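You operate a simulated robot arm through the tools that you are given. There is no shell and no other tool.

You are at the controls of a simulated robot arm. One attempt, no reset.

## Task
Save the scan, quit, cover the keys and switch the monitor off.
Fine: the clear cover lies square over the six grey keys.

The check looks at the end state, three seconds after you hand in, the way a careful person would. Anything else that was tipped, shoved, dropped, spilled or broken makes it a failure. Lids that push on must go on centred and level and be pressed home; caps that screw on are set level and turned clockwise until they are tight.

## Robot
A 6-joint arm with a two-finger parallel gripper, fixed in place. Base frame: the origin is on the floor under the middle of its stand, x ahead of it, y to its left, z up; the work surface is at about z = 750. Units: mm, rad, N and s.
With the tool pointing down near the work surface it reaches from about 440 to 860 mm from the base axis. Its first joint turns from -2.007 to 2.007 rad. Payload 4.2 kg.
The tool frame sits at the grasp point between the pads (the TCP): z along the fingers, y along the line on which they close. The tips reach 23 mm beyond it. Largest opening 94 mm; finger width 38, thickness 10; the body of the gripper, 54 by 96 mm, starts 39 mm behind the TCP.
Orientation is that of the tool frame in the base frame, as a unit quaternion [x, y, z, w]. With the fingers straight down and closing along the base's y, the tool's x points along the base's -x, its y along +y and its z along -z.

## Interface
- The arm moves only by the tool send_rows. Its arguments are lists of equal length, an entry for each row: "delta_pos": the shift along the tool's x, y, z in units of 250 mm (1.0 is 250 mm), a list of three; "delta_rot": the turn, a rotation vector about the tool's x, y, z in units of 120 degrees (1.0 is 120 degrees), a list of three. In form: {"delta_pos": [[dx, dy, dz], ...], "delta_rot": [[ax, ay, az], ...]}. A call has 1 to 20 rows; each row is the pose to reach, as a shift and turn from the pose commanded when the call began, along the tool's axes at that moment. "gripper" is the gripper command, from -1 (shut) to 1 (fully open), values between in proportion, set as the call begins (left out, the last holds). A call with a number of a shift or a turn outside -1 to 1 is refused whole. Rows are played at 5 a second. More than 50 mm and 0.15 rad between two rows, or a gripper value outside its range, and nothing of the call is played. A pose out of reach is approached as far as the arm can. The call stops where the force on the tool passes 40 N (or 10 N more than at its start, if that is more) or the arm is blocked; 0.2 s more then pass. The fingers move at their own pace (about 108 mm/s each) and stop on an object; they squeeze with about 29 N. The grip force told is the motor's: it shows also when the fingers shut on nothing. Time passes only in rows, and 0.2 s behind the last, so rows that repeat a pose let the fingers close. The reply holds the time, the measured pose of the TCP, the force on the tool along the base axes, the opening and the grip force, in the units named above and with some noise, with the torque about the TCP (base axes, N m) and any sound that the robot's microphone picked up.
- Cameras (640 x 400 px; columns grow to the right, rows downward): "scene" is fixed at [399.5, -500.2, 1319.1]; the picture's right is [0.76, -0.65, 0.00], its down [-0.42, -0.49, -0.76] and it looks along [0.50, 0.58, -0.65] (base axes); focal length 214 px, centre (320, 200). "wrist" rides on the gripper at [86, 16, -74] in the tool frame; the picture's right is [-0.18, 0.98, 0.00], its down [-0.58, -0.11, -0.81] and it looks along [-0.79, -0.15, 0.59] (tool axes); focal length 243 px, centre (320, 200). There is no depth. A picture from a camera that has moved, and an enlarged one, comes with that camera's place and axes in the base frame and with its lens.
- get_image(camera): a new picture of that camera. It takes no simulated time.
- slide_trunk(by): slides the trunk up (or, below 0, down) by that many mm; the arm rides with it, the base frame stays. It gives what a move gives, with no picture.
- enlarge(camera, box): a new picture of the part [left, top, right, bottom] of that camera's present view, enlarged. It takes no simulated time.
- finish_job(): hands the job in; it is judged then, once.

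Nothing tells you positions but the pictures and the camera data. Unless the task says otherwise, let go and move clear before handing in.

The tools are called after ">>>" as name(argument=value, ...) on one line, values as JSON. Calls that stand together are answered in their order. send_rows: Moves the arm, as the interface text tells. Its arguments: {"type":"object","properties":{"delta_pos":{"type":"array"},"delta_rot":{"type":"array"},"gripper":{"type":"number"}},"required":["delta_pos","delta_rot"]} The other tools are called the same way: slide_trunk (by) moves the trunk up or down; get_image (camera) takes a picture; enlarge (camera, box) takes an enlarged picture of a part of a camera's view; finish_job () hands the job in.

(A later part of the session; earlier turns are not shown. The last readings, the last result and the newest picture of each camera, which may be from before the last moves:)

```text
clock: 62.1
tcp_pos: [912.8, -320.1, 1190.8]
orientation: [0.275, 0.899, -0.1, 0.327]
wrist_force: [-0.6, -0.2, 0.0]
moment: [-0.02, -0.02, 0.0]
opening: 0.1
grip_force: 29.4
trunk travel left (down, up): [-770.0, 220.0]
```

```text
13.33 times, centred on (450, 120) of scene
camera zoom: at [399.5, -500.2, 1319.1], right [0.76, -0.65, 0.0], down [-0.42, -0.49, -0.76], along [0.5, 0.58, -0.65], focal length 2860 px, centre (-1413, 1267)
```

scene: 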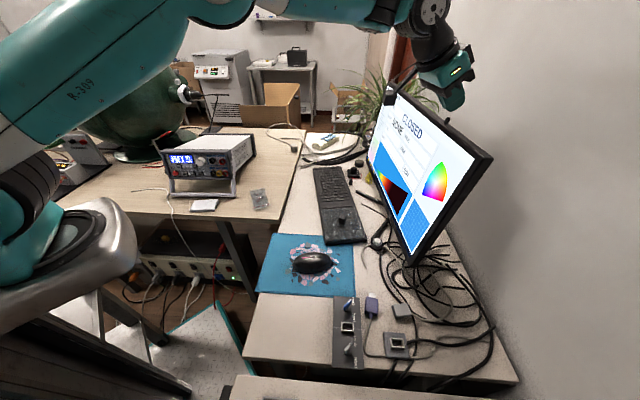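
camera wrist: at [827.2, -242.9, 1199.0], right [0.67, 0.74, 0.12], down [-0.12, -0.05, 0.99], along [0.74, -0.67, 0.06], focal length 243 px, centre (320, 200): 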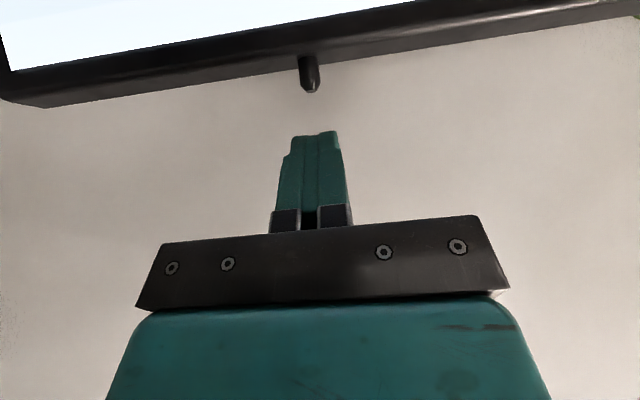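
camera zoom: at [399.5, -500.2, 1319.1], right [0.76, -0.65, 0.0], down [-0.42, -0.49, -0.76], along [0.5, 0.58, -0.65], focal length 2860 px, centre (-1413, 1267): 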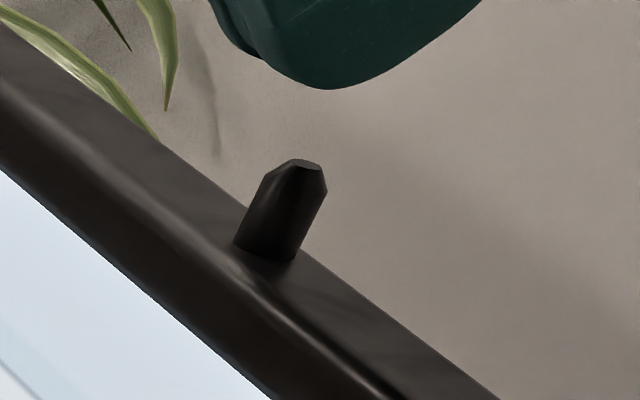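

>>> enlarge(camera="scene", box=[360, 160, 460, 270])

>>> enlarge(camera="scene", box=[370, 80, 490, 160])

>>> enlarge(camera="scene", box=[360, 225, 410, 260])

```text
3.64 times, centred on (410, 215) of scene
camera zoom: at [399.5, -500.2, 1319.1], right [0.76, -0.65, 0.0], down [-0.42, -0.49, -0.76], along [0.5, 0.58, -0.65], focal length 780 px, centre (-7, 146)
```

zoom: 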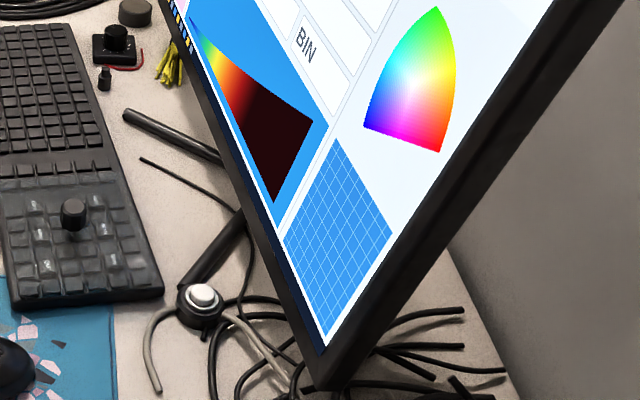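

```text
5.00 times, centred on (430, 120) of scene
camera zoom: at [399.5, -500.2, 1319.1], right [0.76, -0.65, 0.0], down [-0.42, -0.49, -0.76], along [0.5, 0.58, -0.65], focal length 1072 px, centre (-230, 600)
```

zoom: 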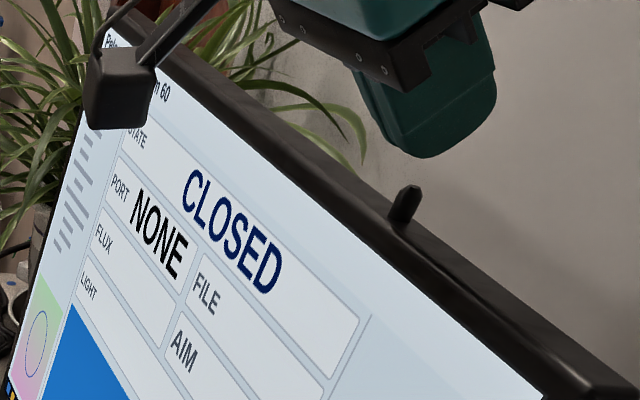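

```text
11.43 times, centred on (385, 242) of scene
camera zoom: at [399.5, -500.2, 1319.1], right [0.76, -0.65, 0.0], down [-0.42, -0.49, -0.76], along [0.5, 0.58, -0.65], focal length 2451 px, centre (-423, -286)
```

zoom: 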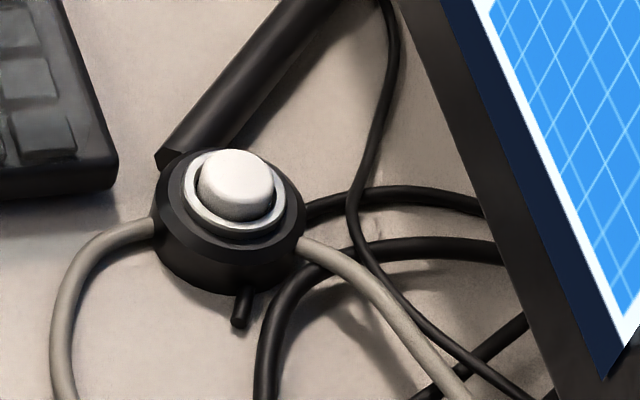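

The monitor head is on a tilt hinge and my push tilted it by about a degree (top back about 4 mm), so the stick may only be a handle. The white button housing on its cord may be the real switch, so I'll back away and look at it closely from above.

>>> send_rows(delta_pos=[[0.093, 0, -0.091], [0.186, 0, -0.182], [0.279, 0, -0.273], [0.372, 0, -0.364]], delta_rot=[[0, 0, 0], [0, 0, 0], [0, 0, 0], [0, 0, 0]])

>>> send_rows(delta_pos=[[-0.04, -0.055, 0.033], [-0.079, -0.109, 0.066]], delta_rot=[[0, 0.0417, 0], [0, 0.0833, 0]])

>>> get_image(camera="wrist")

>>> get_image(camera="scene")

```text
clock: 63.1
tcp_pos: [807.1, -246.8, 1202.6]
orientation: [0.275, 0.899, -0.1, 0.327]
wrist_force: [0.8, -0.2, -0.5]
moment: [0.0, 0.03, -0.01]
opening: 0.0
grip_force: 29.3
trunk travel left (down, up): [-770.0, 220.0]
```

```text
clock: 63.7
tcp_pos: [812.6, -285.1, 1203.0]
orientation: [0.282, 0.924, -0.076, 0.247]
wrist_force: [-0.7, 0.2, -0.9]
moment: [0.02, 0.05, 0.0]
opening: 0.1
grip_force: 29.1
trunk travel left (down, up): [-770.0, 220.0]
```

```text
taken
camera wrist: at [729.0, -208.8, 1224.4], right [0.68, 0.73, 0.09], down [0.02, -0.15, 0.99], along [0.73, -0.67, -0.12], focal length 243 px, centre (320, 200)
```

wrist: 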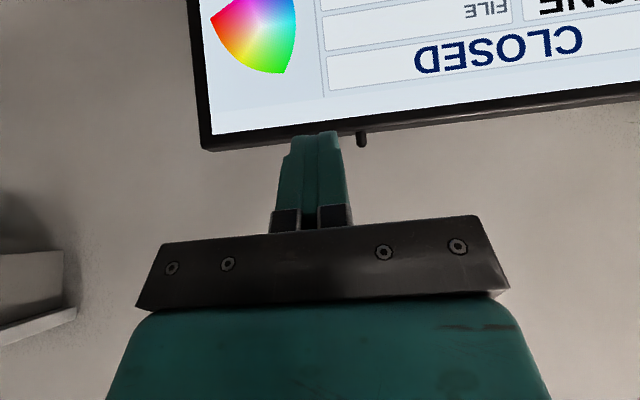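

```text
taken
```

scene: 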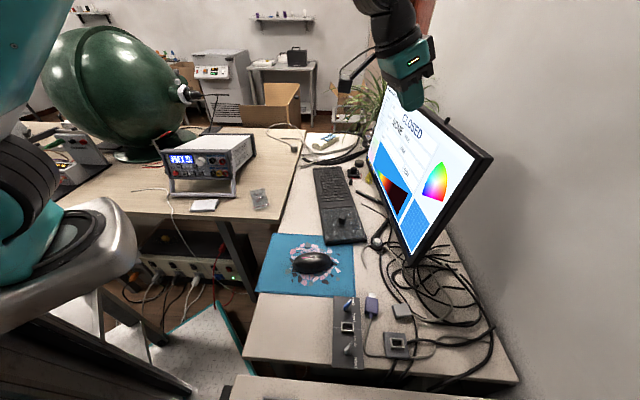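

>>> slide_trunk(by=-180)

>>> get_image(camera="wrist")

>>> slide_trunk(by=-140)

>>> get_image(camera="wrist")

>>> get_image(camera="scene")

```text
clock: 65.7
tcp_pos: [812.6, -284.7, 1023.6]
orientation: [0.283, 0.924, -0.076, 0.246]
wrist_force: [-0.7, -1.1, 0.3]
moment: [0.0, 0.0, 0.03]
opening: 0.0
grip_force: 29.3
trunk travel left (down, up): [-590.0, 400.0]
```

```text
taken
camera wrist: at [729.2, -209.0, 1044.4], right [0.68, 0.73, 0.09], down [0.02, -0.15, 0.99], along [0.73, -0.67, -0.12], focal length 243 px, centre (320, 200)
```

wrist: 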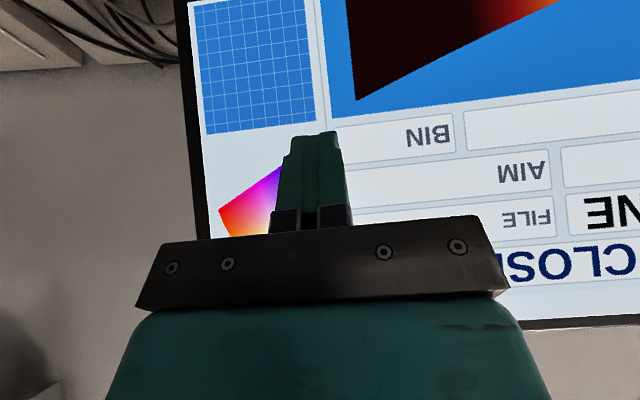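

```text
clock: 67.4
tcp_pos: [811.4, -284.3, 881.9]
orientation: [0.283, 0.924, -0.075, 0.247]
wrist_force: [1.0, -0.6, -0.6]
moment: [0.0, -0.03, -0.03]
opening: 0.1
grip_force: 29.5
trunk travel left (down, up): [-450.0, 540.0]
```

```text
taken
camera wrist: at [729.2, -209.0, 904.4], right [0.68, 0.73, 0.09], down [0.02, -0.15, 0.99], along [0.73, -0.67, -0.12], focal length 243 px, centre (320, 200)
```

wrist: 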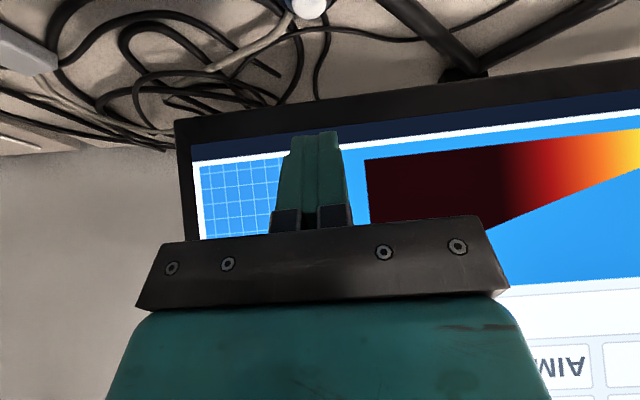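

```text
taken
```

scene: 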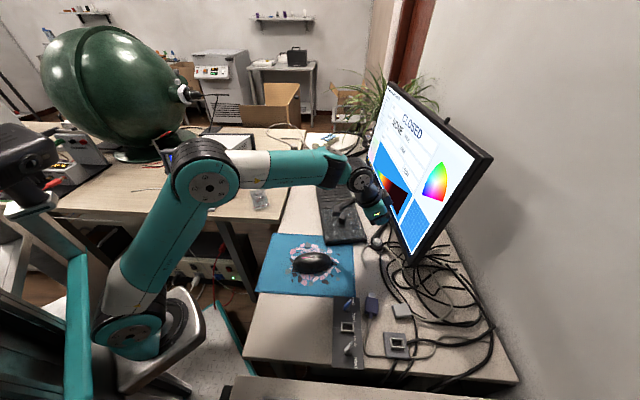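

>>> enlarge(camera="wrist", box=[160, 0, 400, 150])

>>> enlarge(camera="wrist", box=[170, 70, 330, 180])

>>> enlarge(camera="wrist", box=[330, 30, 640, 180])

>>> enlarge(camera="scene", box=[350, 220, 440, 280])

```text
2.67 times, centred on (280, 75) of wrist
camera zoom: at [729.2, -209.0, 904.4], right [0.68, 0.73, 0.09], down [0.02, -0.15, 0.99], along [0.73, -0.67, -0.12], focal length 647 px, centre (427, 533)
```

zoom: 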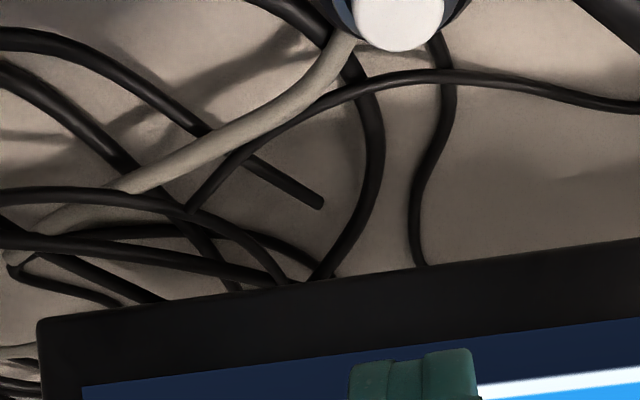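

```text
3.64 times, centred on (250, 125) of wrist
camera zoom: at [729.2, -209.0, 904.4], right [0.68, 0.73, 0.09], down [0.02, -0.15, 0.99], along [0.73, -0.67, -0.12], focal length 882 px, centre (574, 473)
```

zoom: 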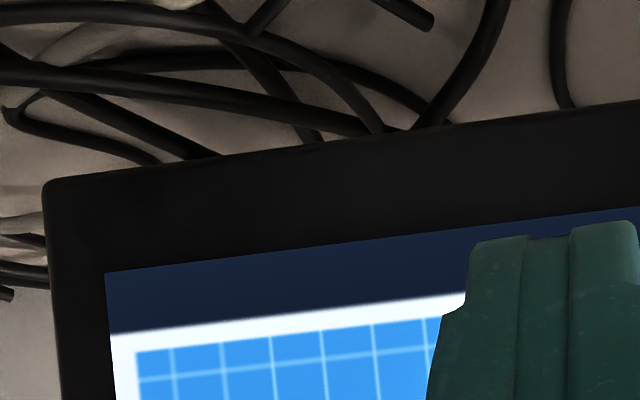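

```text
2.06 times, centred on (485, 105) of wrist
camera zoom: at [729.2, -209.0, 904.4], right [0.68, 0.73, 0.09], down [0.02, -0.15, 0.99], along [0.73, -0.67, -0.12], focal length 501 px, centre (-21, 396)
```

zoom: 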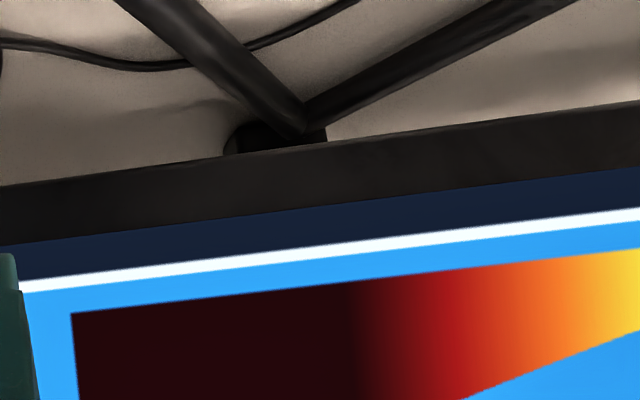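

```text
6.67 times, centred on (395, 250) of scene
camera zoom: at [399.5, -500.2, 1319.1], right [0.76, -0.65, 0.0], down [-0.42, -0.49, -0.76], along [0.5, 0.58, -0.65], focal length 1430 px, centre (-180, -133)
```

zoom: 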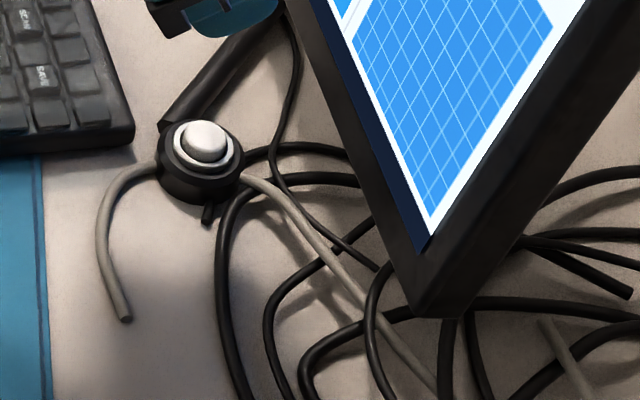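

The white cap sits loosely in a chrome ring on a cord, like an in-line push switch, with its top near (823, -290, 778). I'll lower to about 40 mm above it for a close view.

>>> send_rows(delta_pos=[[0.03, 0, 0.052], [0.06, 0, 0.104], [0.09, 0, 0.156]], delta_rot=[[0, 0, 0], [0, 0, 0], [0, 0, 0]])

>>> get_image(camera="wrist")

>>> enlarge(camera="wrist", box=[240, 30, 400, 150])

>>> enlarge(camera="scene", box=[345, 210, 415, 260])

```text
clock: 68.2
tcp_pos: [813.7, -285.0, 836.3]
orientation: [0.282, 0.924, -0.076, 0.248]
wrist_force: [0.3, -0.2, 1.2]
moment: [0.03, 0.0, 0.0]
opening: 0.1
grip_force: 28.7
trunk travel left (down, up): [-450.0, 540.0]
```

```text
taken
camera wrist: at [730.2, -208.4, 859.3], right [0.68, 0.73, 0.09], down [0.02, -0.15, 0.99], along [0.73, -0.67, -0.12], focal length 243 px, centre (320, 200)
```

wrist: 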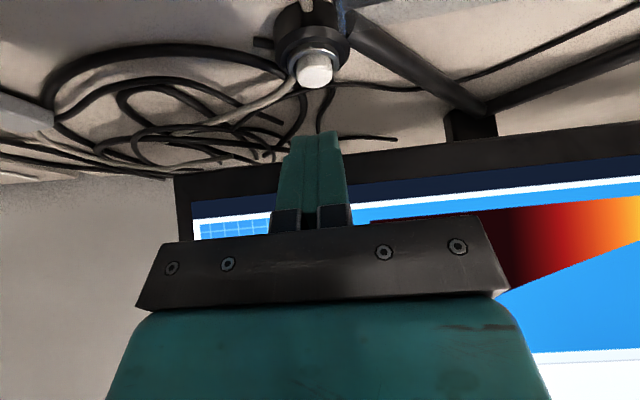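

```text
3.33 times, centred on (320, 90) of wrist
camera zoom: at [730.2, -208.4, 859.3], right [0.68, 0.73, 0.09], down [0.02, -0.15, 0.99], along [0.73, -0.67, -0.12], focal length 809 px, centre (320, 567)
```

zoom: 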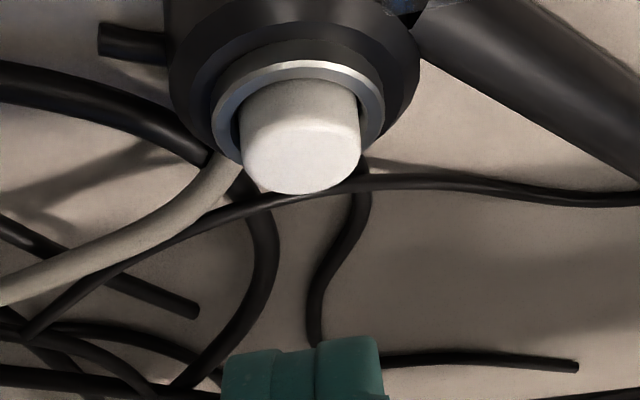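

```text
8.00 times, centred on (380, 235) of scene
camera zoom: at [399.5, -500.2, 1319.1], right [0.76, -0.65, 0.0], down [-0.42, -0.49, -0.76], along [0.5, 0.58, -0.65], focal length 1716 px, centre (-160, -80)
```

zoom: 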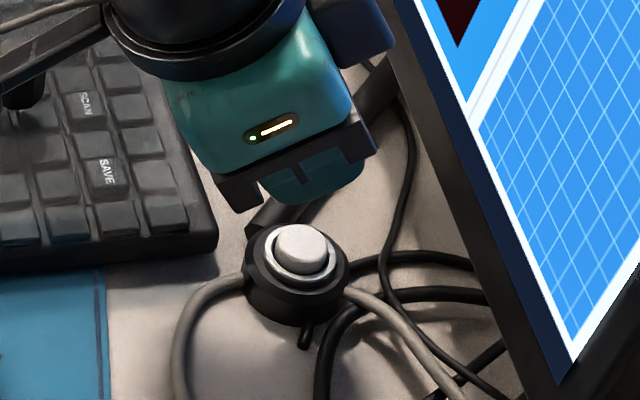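

It is a push-button cap about 20 mm wide, standing proud of its ring. I'll position over its centre and go down to just above the cap.

>>> send_rows(delta_pos=[[0.011, 0.001, 0.04], [0.022, 0.002, 0.08], [0.0323, 0.0024, 0.12]], delta_rot=[[0, 0, 0], [0, 0, 0], [0, 0, 0]])

>>> enlarge(camera="wrist", box=[240, 60, 400, 180])

>>> enlarge(camera="scene", box=[345, 210, 415, 260])

```text
clock: 69.0
tcp_pos: [822.0, -288.1, 808.5]
orientation: [0.282, 0.924, -0.075, 0.247]
wrist_force: [-0.6, 0.4, 0.1]
moment: [-0.03, 0.0, -0.01]
opening: 0.0
grip_force: 29.0
trunk travel left (down, up): [-450.0, 540.0]
```

```text
3.33 times, centred on (320, 120) of wrist
camera zoom: at [737.9, -212.0, 829.4], right [0.68, 0.73, 0.09], down [0.02, -0.15, 0.99], along [0.73, -0.67, -0.12], focal length 809 px, centre (320, 467)
```

zoom: 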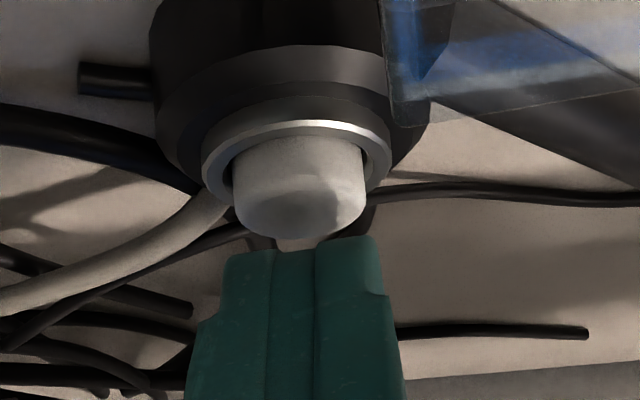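

```text
8.00 times, centred on (380, 235) of scene
camera zoom: at [399.5, -500.2, 1319.1], right [0.76, -0.65, 0.0], down [-0.42, -0.49, -0.76], along [0.5, 0.58, -0.65], focal length 1716 px, centre (-160, -80)
```

zoom: 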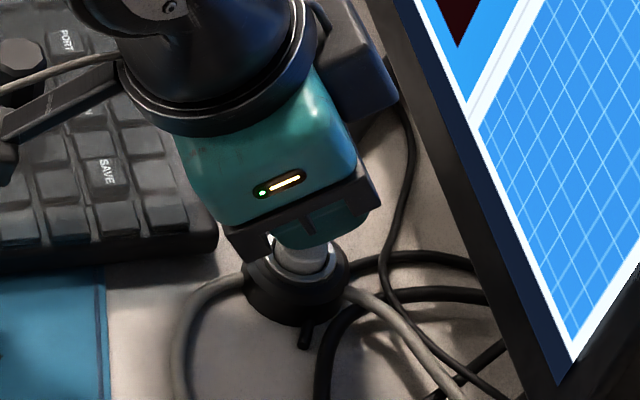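

The wrist camera is close above the cover's corner in this pose. I'll check that clearance before going lower.

>>> enlarge(camera="scene", box=[310, 180, 400, 250])

>>> get_image(camera="wrist")

```text
5.71 times, centred on (355, 215) of scene
camera zoom: at [399.5, -500.2, 1319.1], right [0.76, -0.65, 0.0], down [-0.42, -0.49, -0.76], along [0.5, 0.58, -0.65], focal length 1226 px, centre (120, 114)
```

zoom: 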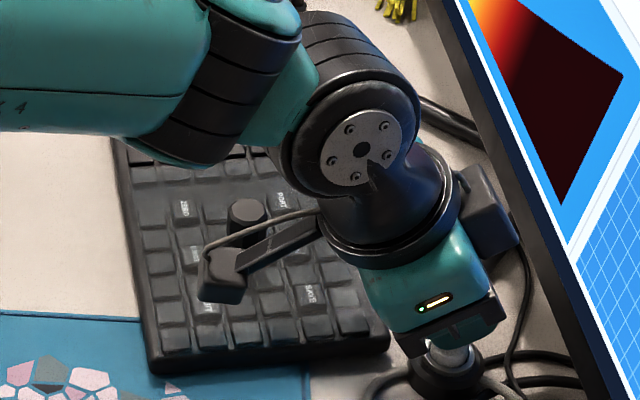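

```text
taken
camera wrist: at [737.9, -212.0, 829.4], right [0.68, 0.73, 0.09], down [0.02, -0.15, 0.99], along [0.73, -0.67, -0.12], focal length 243 px, centre (320, 200)
```

wrist: 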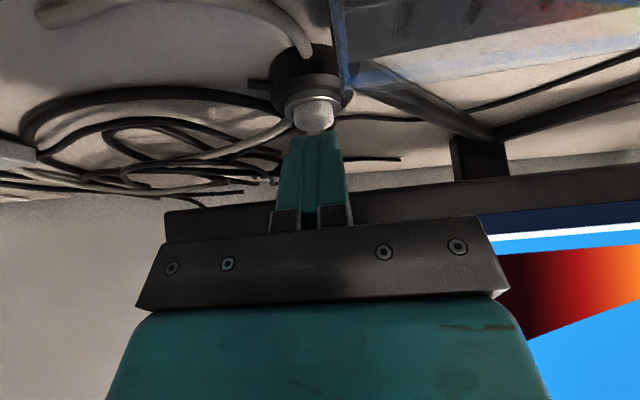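

The camera housing is only about 20 mm above the cover here. I'll raise 40 mm and turn the wrist so the camera swings clear of the cover before pressing.

>>> send_rows(delta_pos=[[-0.04, 0, -0.0693], [-0.08, 0, -0.1386]], delta_rot=[[0, 0, 0], [0, 0, 0]])

>>> send_rows(delta_pos=[[0, -0.002, 0], [0, -0.004, 0], [0, -0.006, 0], [0, -0.008, 0], [0, -0.009, 0]], delta_rot=[[-0.0283, 0, -0.0491], [-0.0567, 0, -0.0982], [-0.085, 0, -0.1472], [-0.1133, 0, -0.1963], [-0.1417, 0, -0.2454]])

>>> get_image(camera="wrist")

>>> enlarge(camera="scene", box=[310, 180, 430, 280])

```text
clock: 69.6
tcp_pos: [819.6, -288.9, 847.6]
orientation: [0.282, 0.924, -0.076, 0.248]
wrist_force: [-0.7, 0.1, 0.0]
moment: [-0.01, 0.0, -0.02]
opening: 0.0
grip_force: 29.2
trunk travel left (down, up): [-450.0, 540.0]
```

```text
clock: 70.8
tcp_pos: [818.2, -290.1, 846.7]
orientation: [-0.001, 0.966, 0.0, 0.258]
wrist_force: [0.0, -1.1, -0.1]
moment: [0.03, -0.01, -0.01]
opening: 0.0
grip_force: 29.1
trunk travel left (down, up): [-450.0, 540.0]
```

```text
taken
camera wrist: at [706.8, -274.7, 869.0], right [0.16, 0.98, 0.09], down [0.1, -0.11, 0.99], along [0.98, -0.15, -0.12], focal length 243 px, centre (320, 200)
```

wrist: 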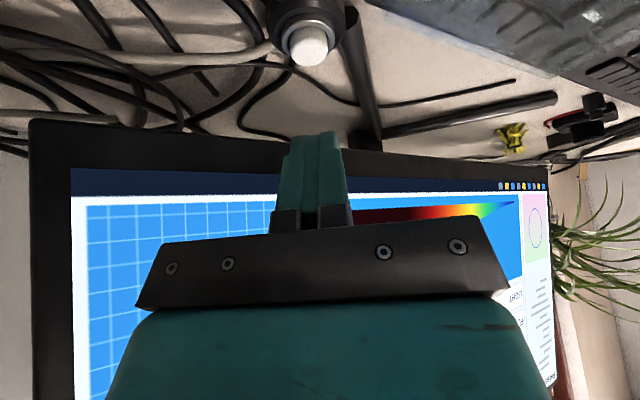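

```text
4.00 times, centred on (370, 230) of scene
camera zoom: at [399.5, -500.2, 1319.1], right [0.76, -0.65, 0.0], down [-0.42, -0.49, -0.76], along [0.5, 0.58, -0.65], focal length 858 px, centre (120, 80)
```

zoom: 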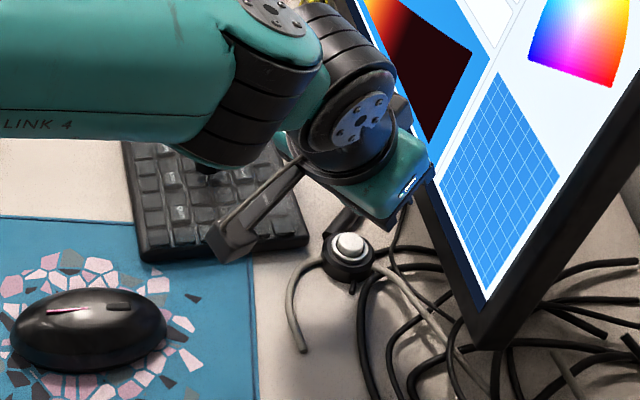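

>>> enlarge(camera="wrist", box=[240, 0, 400, 100])

```text
4.00 times, centred on (320, 50) of wrist
camera zoom: at [706.8, -274.7, 869.0], right [0.16, 0.98, 0.09], down [0.1, -0.11, 0.99], along [0.98, -0.15, -0.12], focal length 970 px, centre (320, 800)
```

zoom: 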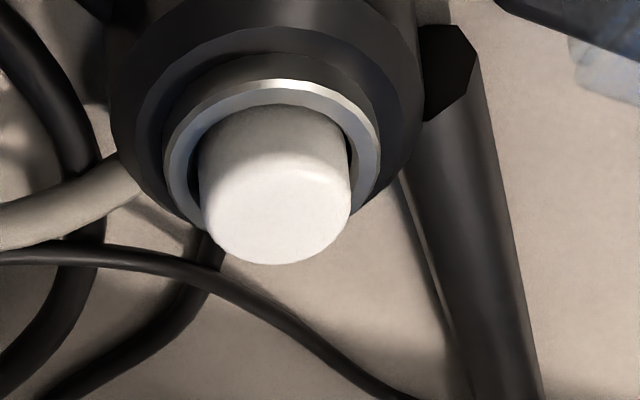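

>>> send_rows(delta_pos=[[0.027, 0.001, 0.052], [0.054, 0.001, 0.104], [0.079, 0.001, 0.152]], delta_rot=[[0, 0, 0], [0, 0, 0], [0, 0, 0]])

>>> enlarge(camera="wrist", box=[240, 60, 400, 180])

>>> enlarge(camera="scene", box=[330, 200, 430, 280])

```text
clock: 71.6
tcp_pos: [820.4, -290.0, 806.2]
orientation: [0.0, 0.966, 0.0, 0.259]
wrist_force: [-1.6, 0.7, 1.1]
moment: [0.02, 0.03, 0.01]
opening: 0.0
grip_force: 29.3
trunk travel left (down, up): [-450.0, 540.0]
```

```text
3.33 times, centred on (320, 120) of wrist
camera zoom: at [709.7, -274.4, 826.8], right [0.16, 0.98, 0.09], down [0.1, -0.11, 0.99], along [0.98, -0.15, -0.12], focal length 809 px, centre (320, 467)
```

zoom: 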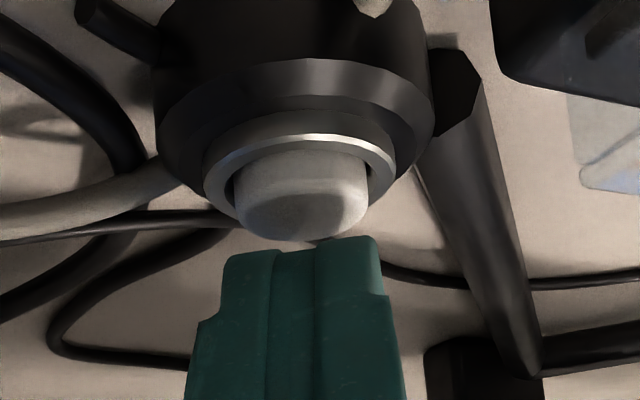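

```text
5.00 times, centred on (380, 240) of scene
camera zoom: at [399.5, -500.2, 1319.1], right [0.76, -0.65, 0.0], down [-0.42, -0.49, -0.76], along [0.5, 0.58, -0.65], focal length 1072 px, centre (20, 0)
```

zoom: 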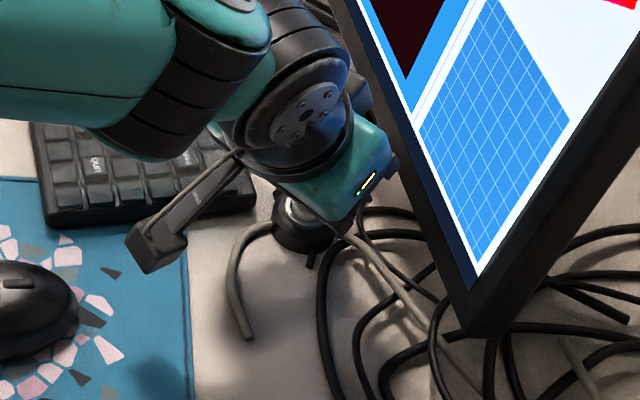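

The tips are just about on the cap and nothing is near the monitor or cover. I'll press in small steps, checking the screen.

>>> send_rows(delta_pos=[[0.003, 0, 0.0052], [0.006, 0, 0.0104]], delta_rot=[[0, 0, 0], [0, 0, 0]])

>>> send_rows(delta_pos=[[0.002, 0, 0.0035], [0.004, 0, 0.007]], delta_rot=[[0, 0, 0], [0, 0, 0]])

>>> get_image(camera="scene")

>>> enlarge(camera="wrist", box=[240, 60, 400, 180])

```text
clock: 72.2
tcp_pos: [820.4, -288.5, 803.3]
orientation: [-0.001, 0.966, 0.0, 0.259]
wrist_force: [1.1, -1.2, 2.2]
moment: [-0.02, 0.01, 0.01]
opening: 0.2
grip_force: 28.3
trunk travel left (down, up): [-450.0, 540.0]
heard: click
```

```text
clock: 72.8
tcp_pos: [819.9, -289.4, 802.7]
orientation: [-0.001, 0.966, 0.0, 0.259]
wrist_force: [-2.1, 1.9, 11.1]
moment: [0.06, 0.13, -0.1]
opening: 0.0
grip_force: 29.1
trunk travel left (down, up): [-450.0, 540.0]
```

```text
taken
```

scene: 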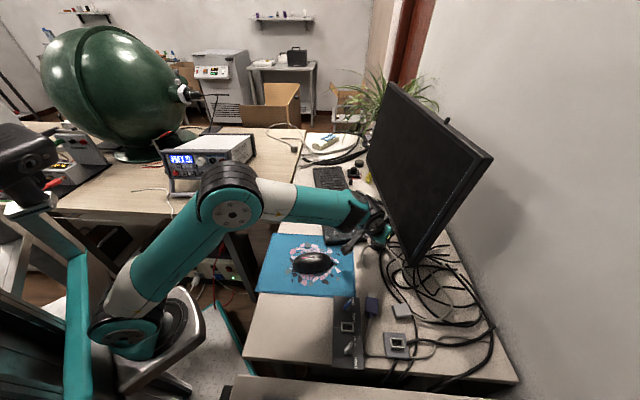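

```text
3.33 times, centred on (320, 120) of wrist
camera zoom: at [708.3, -273.8, 823.3], right [0.16, 0.98, 0.09], down [0.1, -0.11, 0.99], along [0.98, -0.15, -0.11], focal length 809 px, centre (320, 467)
```

zoom: 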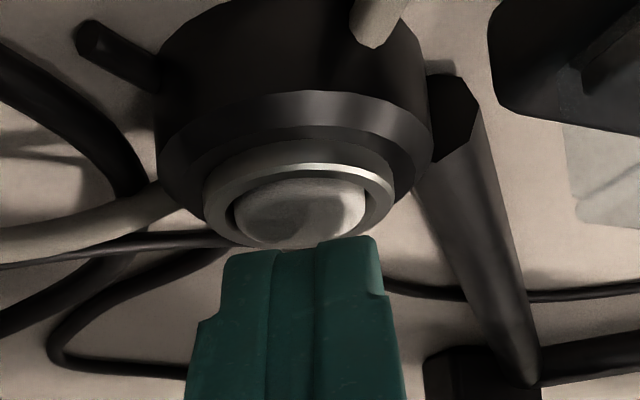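

I heard a click and the screen is now dark, so the monitor is off. I'll lift straight off the button and check that it stays off and nothing moved.

>>> send_rows(delta_pos=[[-0.01, 0, -0.0173], [-0.05, 0, -0.0866], [-0.12, 0, -0.208], [-0.2, 0, -0.3464], [-0.2, 0, -0.3464]], delta_rot=[[0, 0, 0], [0, 0, 0], [0, 0, 0], [0, 0, 0], [0, 0, 0]])

>>> get_image(camera="scene")

>>> enlarge(camera="scene", box=[370, 80, 490, 160])

>>> enlarge(camera="scene", box=[360, 160, 460, 270])

>>> enlarge(camera="scene", box=[430, 105, 470, 135])

```text
clock: 74.0
tcp_pos: [817.3, -293.3, 901.2]
orientation: [0.0, 0.966, 0.0, 0.258]
wrist_force: [0.7, -0.5, 1.1]
moment: [0.02, -0.01, 0.01]
opening: 0.0
grip_force: 28.8
trunk travel left (down, up): [-450.0, 540.0]
```

```text
taken
```

scene: 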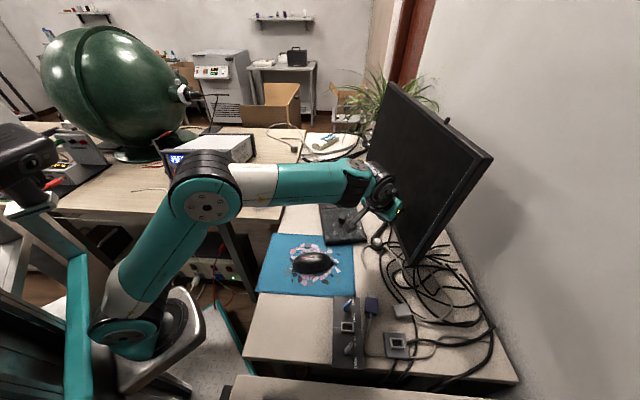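

```text
5.00 times, centred on (430, 120) of scene
camera zoom: at [399.5, -500.2, 1319.1], right [0.76, -0.65, 0.0], down [-0.42, -0.49, -0.76], along [0.5, 0.58, -0.65], focal length 1072 px, centre (-230, 600)
```

zoom: 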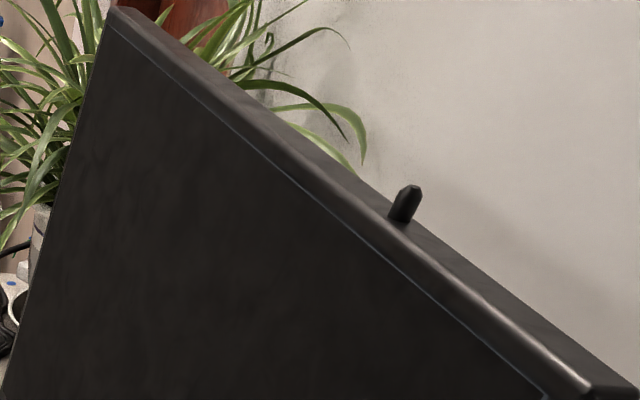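

```text
3.64 times, centred on (410, 215) of scene
camera zoom: at [399.5, -500.2, 1319.1], right [0.76, -0.65, 0.0], down [-0.42, -0.49, -0.76], along [0.5, 0.58, -0.65], focal length 780 px, centre (-7, 146)
```

zoom: 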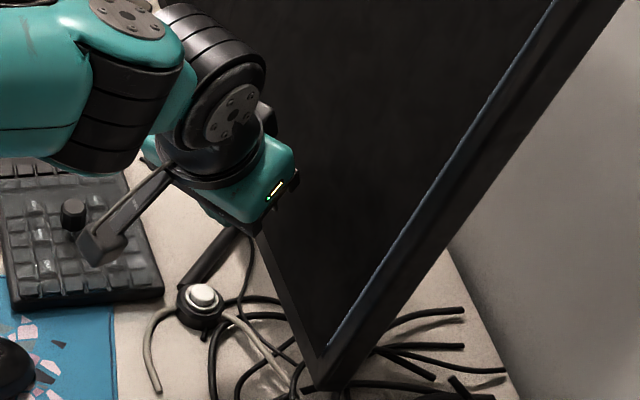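

```text
13.33 times, centred on (450, 120) of scene
camera zoom: at [399.5, -500.2, 1319.1], right [0.76, -0.65, 0.0], down [-0.42, -0.49, -0.76], along [0.5, 0.58, -0.65], focal length 2860 px, centre (-1413, 1267)
```

zoom: 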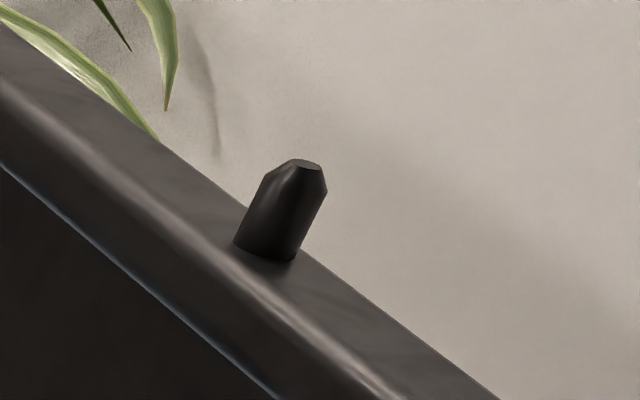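

The monitor is off and stays off. I tilted its head back by about 4–5 mm at the top earlier, so I'll retreat, go up, and carefully nudge it forward to its original tilt from behind the stick.

>>> send_rows(delta_pos=[[0.092, 0.053, -0.053], [0.185, 0.107, -0.107], [0.277, 0.16, -0.16]], delta_rot=[[0, 0, 0], [0, 0, 0], [0, 0, 0]])

>>> slide_trunk(by=335)

>>> send_rows(delta_pos=[[0, 0, 0], [0, 0, 0], [0, 0, 0], [0, 0, 0], [0, 0, 0]], delta_rot=[[0.0283, 0, 0.0491], [0.0567, 0, 0.0982], [0.085, 0, 0.1472], [0.1133, 0, 0.1963], [0.1417, 0, 0.2454]])

>>> send_rows(delta_pos=[[0, 0, 0], [0, 0, 0]], delta_rot=[[0, -0.0417, 0], [0, -0.0833, 0]])

>>> get_image(camera="scene")

>>> enlarge(camera="scene", box=[310, 180, 400, 250])

```text
clock: 74.8
tcp_pos: [738.6, -252.4, 899.5]
orientation: [0.0, 0.966, 0.001, 0.259]
wrist_force: [0.6, 0.5, -1.0]
moment: [-0.01, -0.01, -0.01]
opening: 0.0
grip_force: 29.0
trunk travel left (down, up): [-450.0, 540.0]
```

```text
clock: 78.1
tcp_pos: [739.0, -252.6, 1234.7]
orientation: [-0.001, 0.966, 0.001, 0.258]
wrist_force: [-0.6, -0.4, -0.1]
moment: [0.01, 0.01, 0.01]
opening: 0.0
grip_force: 28.6
trunk travel left (down, up): [-785.0, 205.0]
```

```text
clock: 79.3
tcp_pos: [738.2, -253.0, 1234.8]
orientation: [0.284, 0.923, -0.076, 0.247]
wrist_force: [0.3, 0.3, 0.0]
moment: [0.01, 0.0, -0.01]
opening: 0.0
grip_force: 28.7
trunk travel left (down, up): [-785.0, 205.0]
```

```text
clock: 79.9
tcp_pos: [738.8, -252.1, 1234.0]
orientation: [0.274, 0.898, -0.1, 0.328]
wrist_force: [-0.4, 0.2, 0.2]
moment: [-0.02, -0.01, 0.0]
opening: 0.0
grip_force: 28.5
trunk travel left (down, up): [-785.0, 205.0]
```

```text
taken
```

scene: 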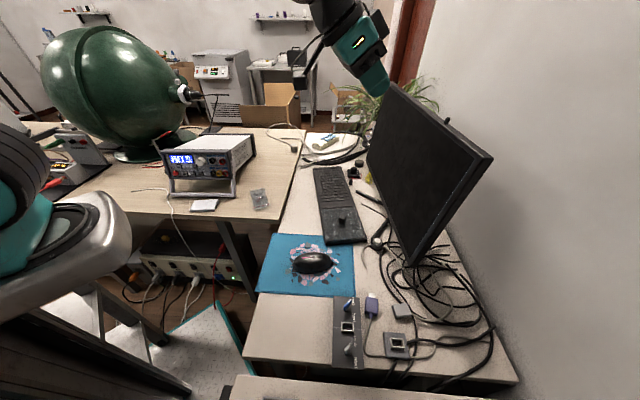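

```text
5.71 times, centred on (355, 215) of scene
camera zoom: at [399.5, -500.2, 1319.1], right [0.76, -0.65, 0.0], down [-0.42, -0.49, -0.76], along [0.5, 0.58, -0.65], focal length 1226 px, centre (120, 114)
```

zoom: 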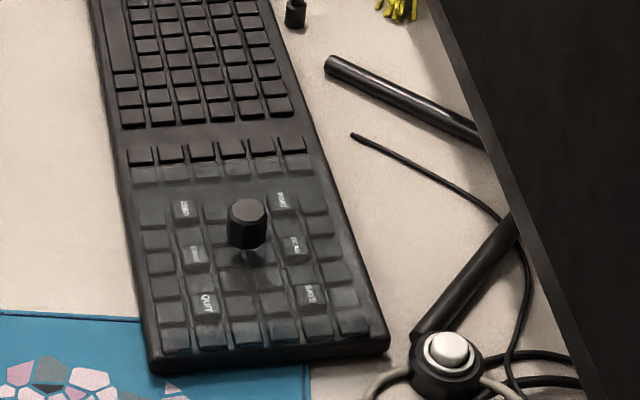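

>>> send_rows(delta_pos=[[-0.112, 0.032, 0.129], [-0.225, 0.064, 0.258], [-0.337, 0.095, 0.386], [-0.45, 0.127, 0.515], [-0.562, 0.159, 0.644], [-0.562, 0.159, 0.644]], delta_rot=[[0, 0, 0], [0, 0, 0], [0, 0, 0], [0, 0, 0], [0, 0, 0], [0, 0, 0]])

>>> get_image(camera="wrist")

>>> enlarge(camera="scene", box=[390, 60, 500, 150])

```text
clock: 81.3
tcp_pos: [937.0, -338.5, 1200.1]
orientation: [0.274, 0.899, -0.1, 0.326]
wrist_force: [-0.9, -0.1, -1.0]
moment: [-0.02, -0.04, 0.02]
opening: 0.0
grip_force: 28.6
trunk travel left (down, up): [-785.0, 205.0]
```

```text
taken
camera wrist: at [852.7, -262.2, 1202.5], right [0.67, 0.74, 0.12], down [-0.12, -0.05, 0.99], along [0.74, -0.67, 0.05], focal length 243 px, centre (320, 200)
```

wrist: 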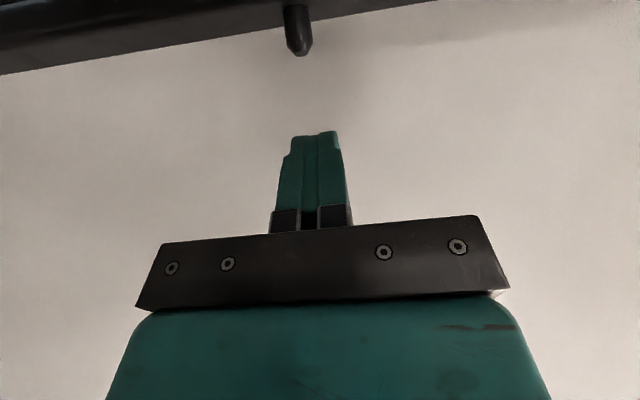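

```text
4.44 times, centred on (445, 105) of scene
camera zoom: at [399.5, -500.2, 1319.1], right [0.76, -0.65, 0.0], down [-0.42, -0.49, -0.76], along [0.5, 0.58, -0.65], focal length 953 px, centre (-236, 622)
```

zoom: 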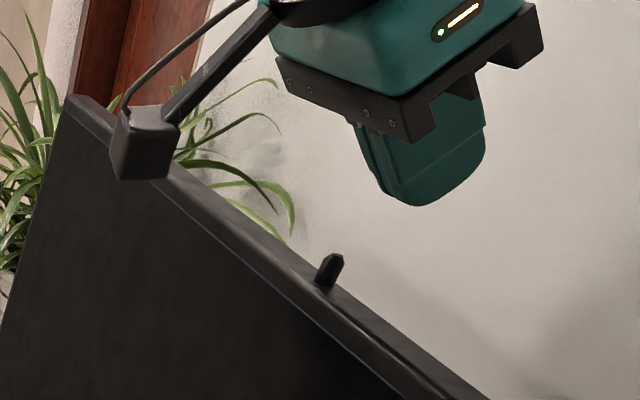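

The tips are behind and above the stick with clearance. I'll lower about 30 mm behind it.

>>> send_rows(delta_pos=[[0.0266, 0.003, 0.0317], [0.0531, 0.006, 0.0633], [0.0797, 0.008, 0.095], [0.0797, 0.008, 0.095]], delta_rot=[[0, 0, 0], [0, 0, 0], [0, 0, 0], [0, 0, 0]])

>>> get_image(camera="wrist")

>>> enlarge(camera="scene", box=[420, 85, 480, 135])

```text
clock: 82.3
tcp_pos: [938.3, -336.8, 1170.0]
orientation: [0.274, 0.899, -0.1, 0.327]
wrist_force: [-0.5, 0.0, -1.2]
moment: [0.0, 0.0, -0.03]
opening: 0.0
grip_force: 28.4
trunk travel left (down, up): [-785.0, 205.0]
```

```text
taken
camera wrist: at [853.6, -259.7, 1171.8], right [0.67, 0.74, 0.12], down [-0.12, -0.05, 0.99], along [0.74, -0.68, 0.06], focal length 243 px, centre (320, 200)
```

wrist: 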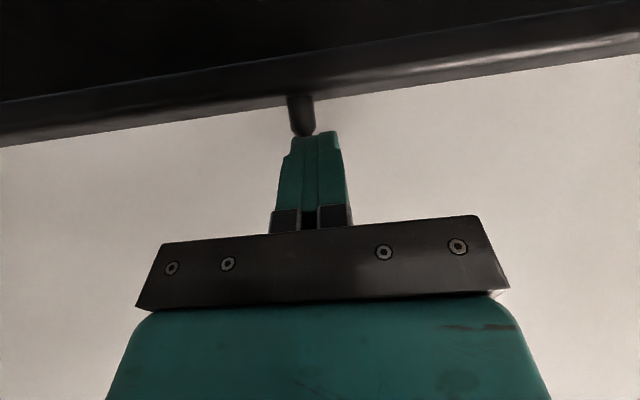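

```text
8.00 times, centred on (450, 110) of scene
camera zoom: at [399.5, -500.2, 1319.1], right [0.76, -0.65, 0.0], down [-0.42, -0.49, -0.76], along [0.5, 0.58, -0.65], focal length 1716 px, centre (-720, 920)
```

zoom: 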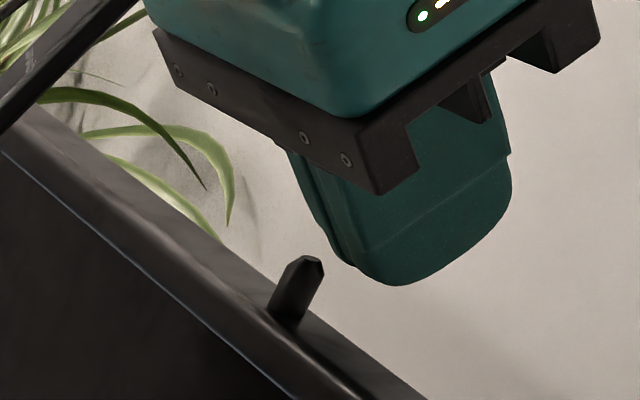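

>>> send_rows(delta_pos=[[0.0077, 0, -0.0064], [0.0153, 0.001, -0.0129]], delta_rot=[[0, 0, 0], [0, 0, 0]])

>>> send_rows(delta_pos=[[0.0046, 0, -0.0039], [0.0061, 0, -0.0051]], delta_rot=[[0, 0, 0], [0, 0, 0]])

>>> enlarge(camera="scene", box=[430, 105, 470, 135])

```text
clock: 82.9
tcp_pos: [934.0, -332.7, 1170.0]
orientation: [0.274, 0.899, -0.099, 0.328]
wrist_force: [-1.2, -0.6, 0.0]
moment: [0.01, 0.01, 0.0]
opening: 0.0
grip_force: 29.0
trunk travel left (down, up): [-785.0, 205.0]
```

```text
clock: 83.5
tcp_pos: [933.3, -332.3, 1170.0]
orientation: [0.274, 0.899, -0.099, 0.327]
wrist_force: [-0.1, -0.7, 1.0]
moment: [0.02, 0.02, -0.03]
opening: 0.0
grip_force: 29.1
trunk travel left (down, up): [-785.0, 205.0]
```

```text
13.33 times, centred on (450, 120) of scene
camera zoom: at [399.5, -500.2, 1319.1], right [0.76, -0.65, 0.0], down [-0.42, -0.49, -0.76], along [0.5, 0.58, -0.65], focal length 2860 px, centre (-1413, 1267)
```

zoom: 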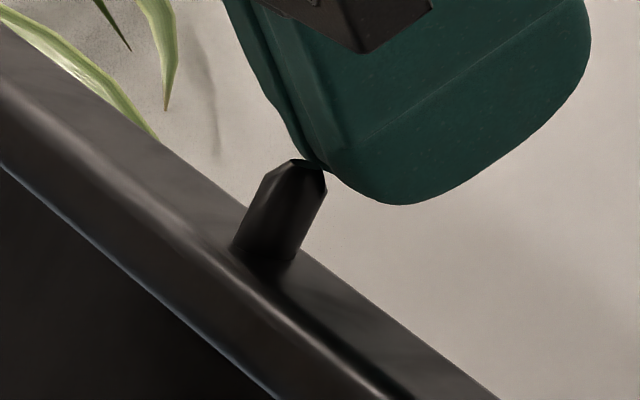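

>>> send_rows(delta_pos=[[0.0031, 0, -0.0026], [0.0061, 0, -0.0051]], delta_rot=[[0, 0, 0], [0, 0, 0]])

>>> send_rows(delta_pos=[[0.0031, 0, -0.0026], [0.0031, 0, -0.0026]], delta_rot=[[0, 0, 0], [0, 0, 0]])

>>> enlarge(camera="scene", box=[430, 105, 470, 135])

```text
clock: 84.1
tcp_pos: [931.1, -331.0, 1170.7]
orientation: [0.275, 0.899, -0.1, 0.327]
wrist_force: [-0.4, -0.9, -0.7]
moment: [0.02, -0.05, 0.0]
opening: 0.0
grip_force: 29.6
trunk travel left (down, up): [-785.0, 205.0]
```

```text
clock: 84.7
tcp_pos: [930.9, -329.7, 1171.0]
orientation: [0.275, 0.899, -0.1, 0.327]
wrist_force: [2.1, -1.7, 2.7]
moment: [-0.09, 0.0, 0.0]
opening: 0.0
grip_force: 29.1
trunk travel left (down, up): [-785.0, 205.0]
```

```text
13.33 times, centred on (450, 120) of scene
camera zoom: at [399.5, -500.2, 1319.1], right [0.76, -0.65, 0.0], down [-0.42, -0.49, -0.76], along [0.5, 0.58, -0.65], focal length 2860 px, centre (-1413, 1267)
```

zoom: 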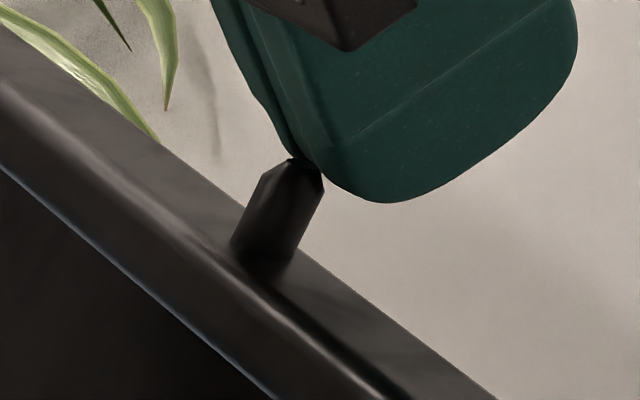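

Contact made with a gentle force, and the top is starting to come forward. I'll continue in 1 mm steps and track it in the scene view.

>>> send_rows(delta_pos=[[0.0031, 0, -0.0026], [0.0061, 0, -0.0051]], delta_rot=[[0, 0, 0], [0, 0, 0]])

>>> enlarge(camera="scene", box=[430, 105, 470, 135])

```text
clock: 85.3
tcp_pos: [929.6, -328.4, 1171.1]
orientation: [0.274, 0.899, -0.099, 0.328]
wrist_force: [3.6, -1.6, 5.4]
moment: [0.03, -0.03, 0.05]
opening: 0.0
grip_force: 28.9
trunk travel left (down, up): [-785.0, 205.0]
```

```text
13.33 times, centred on (450, 120) of scene
camera zoom: at [399.5, -500.2, 1319.1], right [0.76, -0.65, 0.0], down [-0.42, -0.49, -0.76], along [0.5, 0.58, -0.65], focal length 2860 px, centre (-1413, 1267)
```

zoom: 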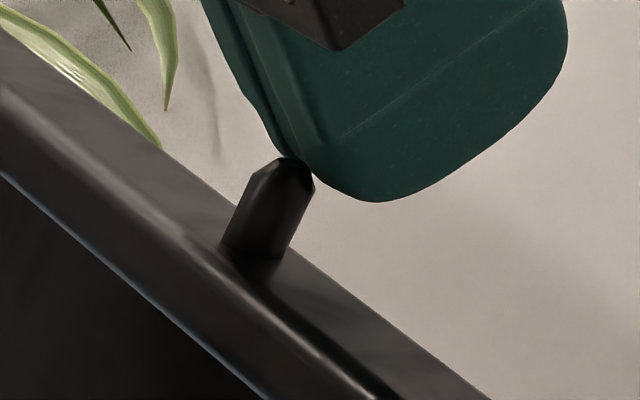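

>>> send_rows(delta_pos=[[0.0031, 0, -0.0026], [0.0046, 0, -0.0039]], delta_rot=[[0, 0, 0], [0, 0, 0]])

>>> enlarge(camera="scene", box=[430, 105, 470, 135])

```text
clock: 85.9
tcp_pos: [926.1, -327.9, 1172.2]
orientation: [0.275, 0.898, -0.1, 0.328]
wrist_force: [3.4, -1.4, 6.6]
moment: [-0.01, 0.01, -0.01]
opening: 0.2
grip_force: 28.3
trunk travel left (down, up): [-785.0, 205.0]
```

```text
13.33 times, centred on (450, 120) of scene
camera zoom: at [399.5, -500.2, 1319.1], right [0.76, -0.65, 0.0], down [-0.42, -0.49, -0.76], along [0.5, 0.58, -0.65], focal length 2860 px, centre (-1413, 1267)
```

zoom: 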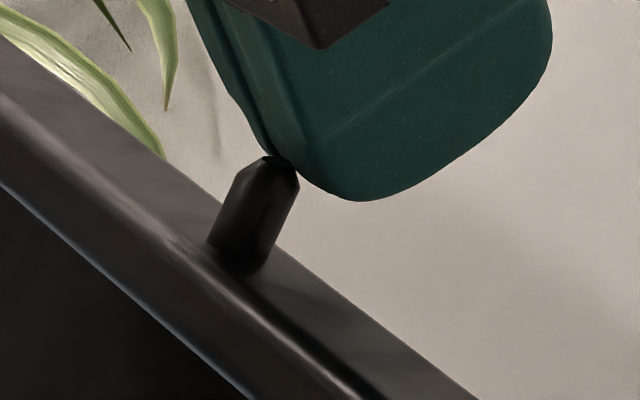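

The stick and bezel edges are back on their original pixels. I'll back the fingers off behind it and then rise straight up.

>>> send_rows(delta_pos=[[-0.0122, 0, 0.0103], [-0.0245, 0, 0.0206], [-0.0245, 0, 0.0206]], delta_rot=[[0, 0, 0], [0, 0, 0], [0, 0, 0]])

>>> send_rows(delta_pos=[[-0.0514, 0, -0.0613], [-0.1029, 0, -0.1226], [-0.154, 0, -0.184]], delta_rot=[[0, 0, 0], [0, 0, 0], [0, 0, 0]])

>>> enlarge(camera="scene", box=[430, 105, 470, 135])

>>> enlarge(camera="scene", box=[360, 225, 410, 260])

```text
clock: 86.7
tcp_pos: [932.7, -331.4, 1169.9]
orientation: [0.275, 0.898, -0.1, 0.328]
wrist_force: [0.7, -0.6, 0.6]
moment: [0.0, 0.0, -0.03]
opening: 0.1
grip_force: 29.3
trunk travel left (down, up): [-785.0, 205.0]
```

```text
clock: 87.5
tcp_pos: [933.9, -330.8, 1231.5]
orientation: [0.275, 0.899, -0.099, 0.326]
wrist_force: [-0.1, -0.6, 0.2]
moment: [0.01, -0.01, -0.01]
opening: 0.0
grip_force: 29.0
trunk travel left (down, up): [-785.0, 205.0]
```

```text
13.33 times, centred on (450, 120) of scene
camera zoom: at [399.5, -500.2, 1319.1], right [0.76, -0.65, 0.0], down [-0.42, -0.49, -0.76], along [0.5, 0.58, -0.65], focal length 2860 px, centre (-1413, 1267)
```

zoom: 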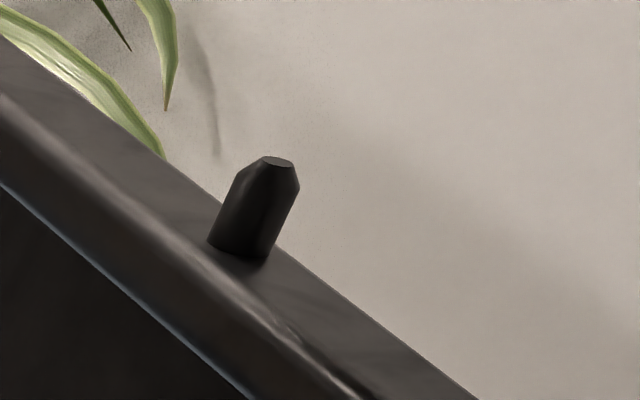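

```text
11.43 times, centred on (385, 242) of scene
camera zoom: at [399.5, -500.2, 1319.1], right [0.76, -0.65, 0.0], down [-0.42, -0.49, -0.76], along [0.5, 0.58, -0.65], focal length 2451 px, centre (-423, -286)
```

zoom: 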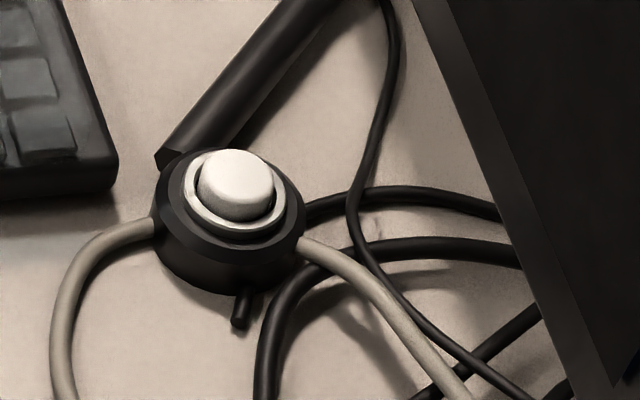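

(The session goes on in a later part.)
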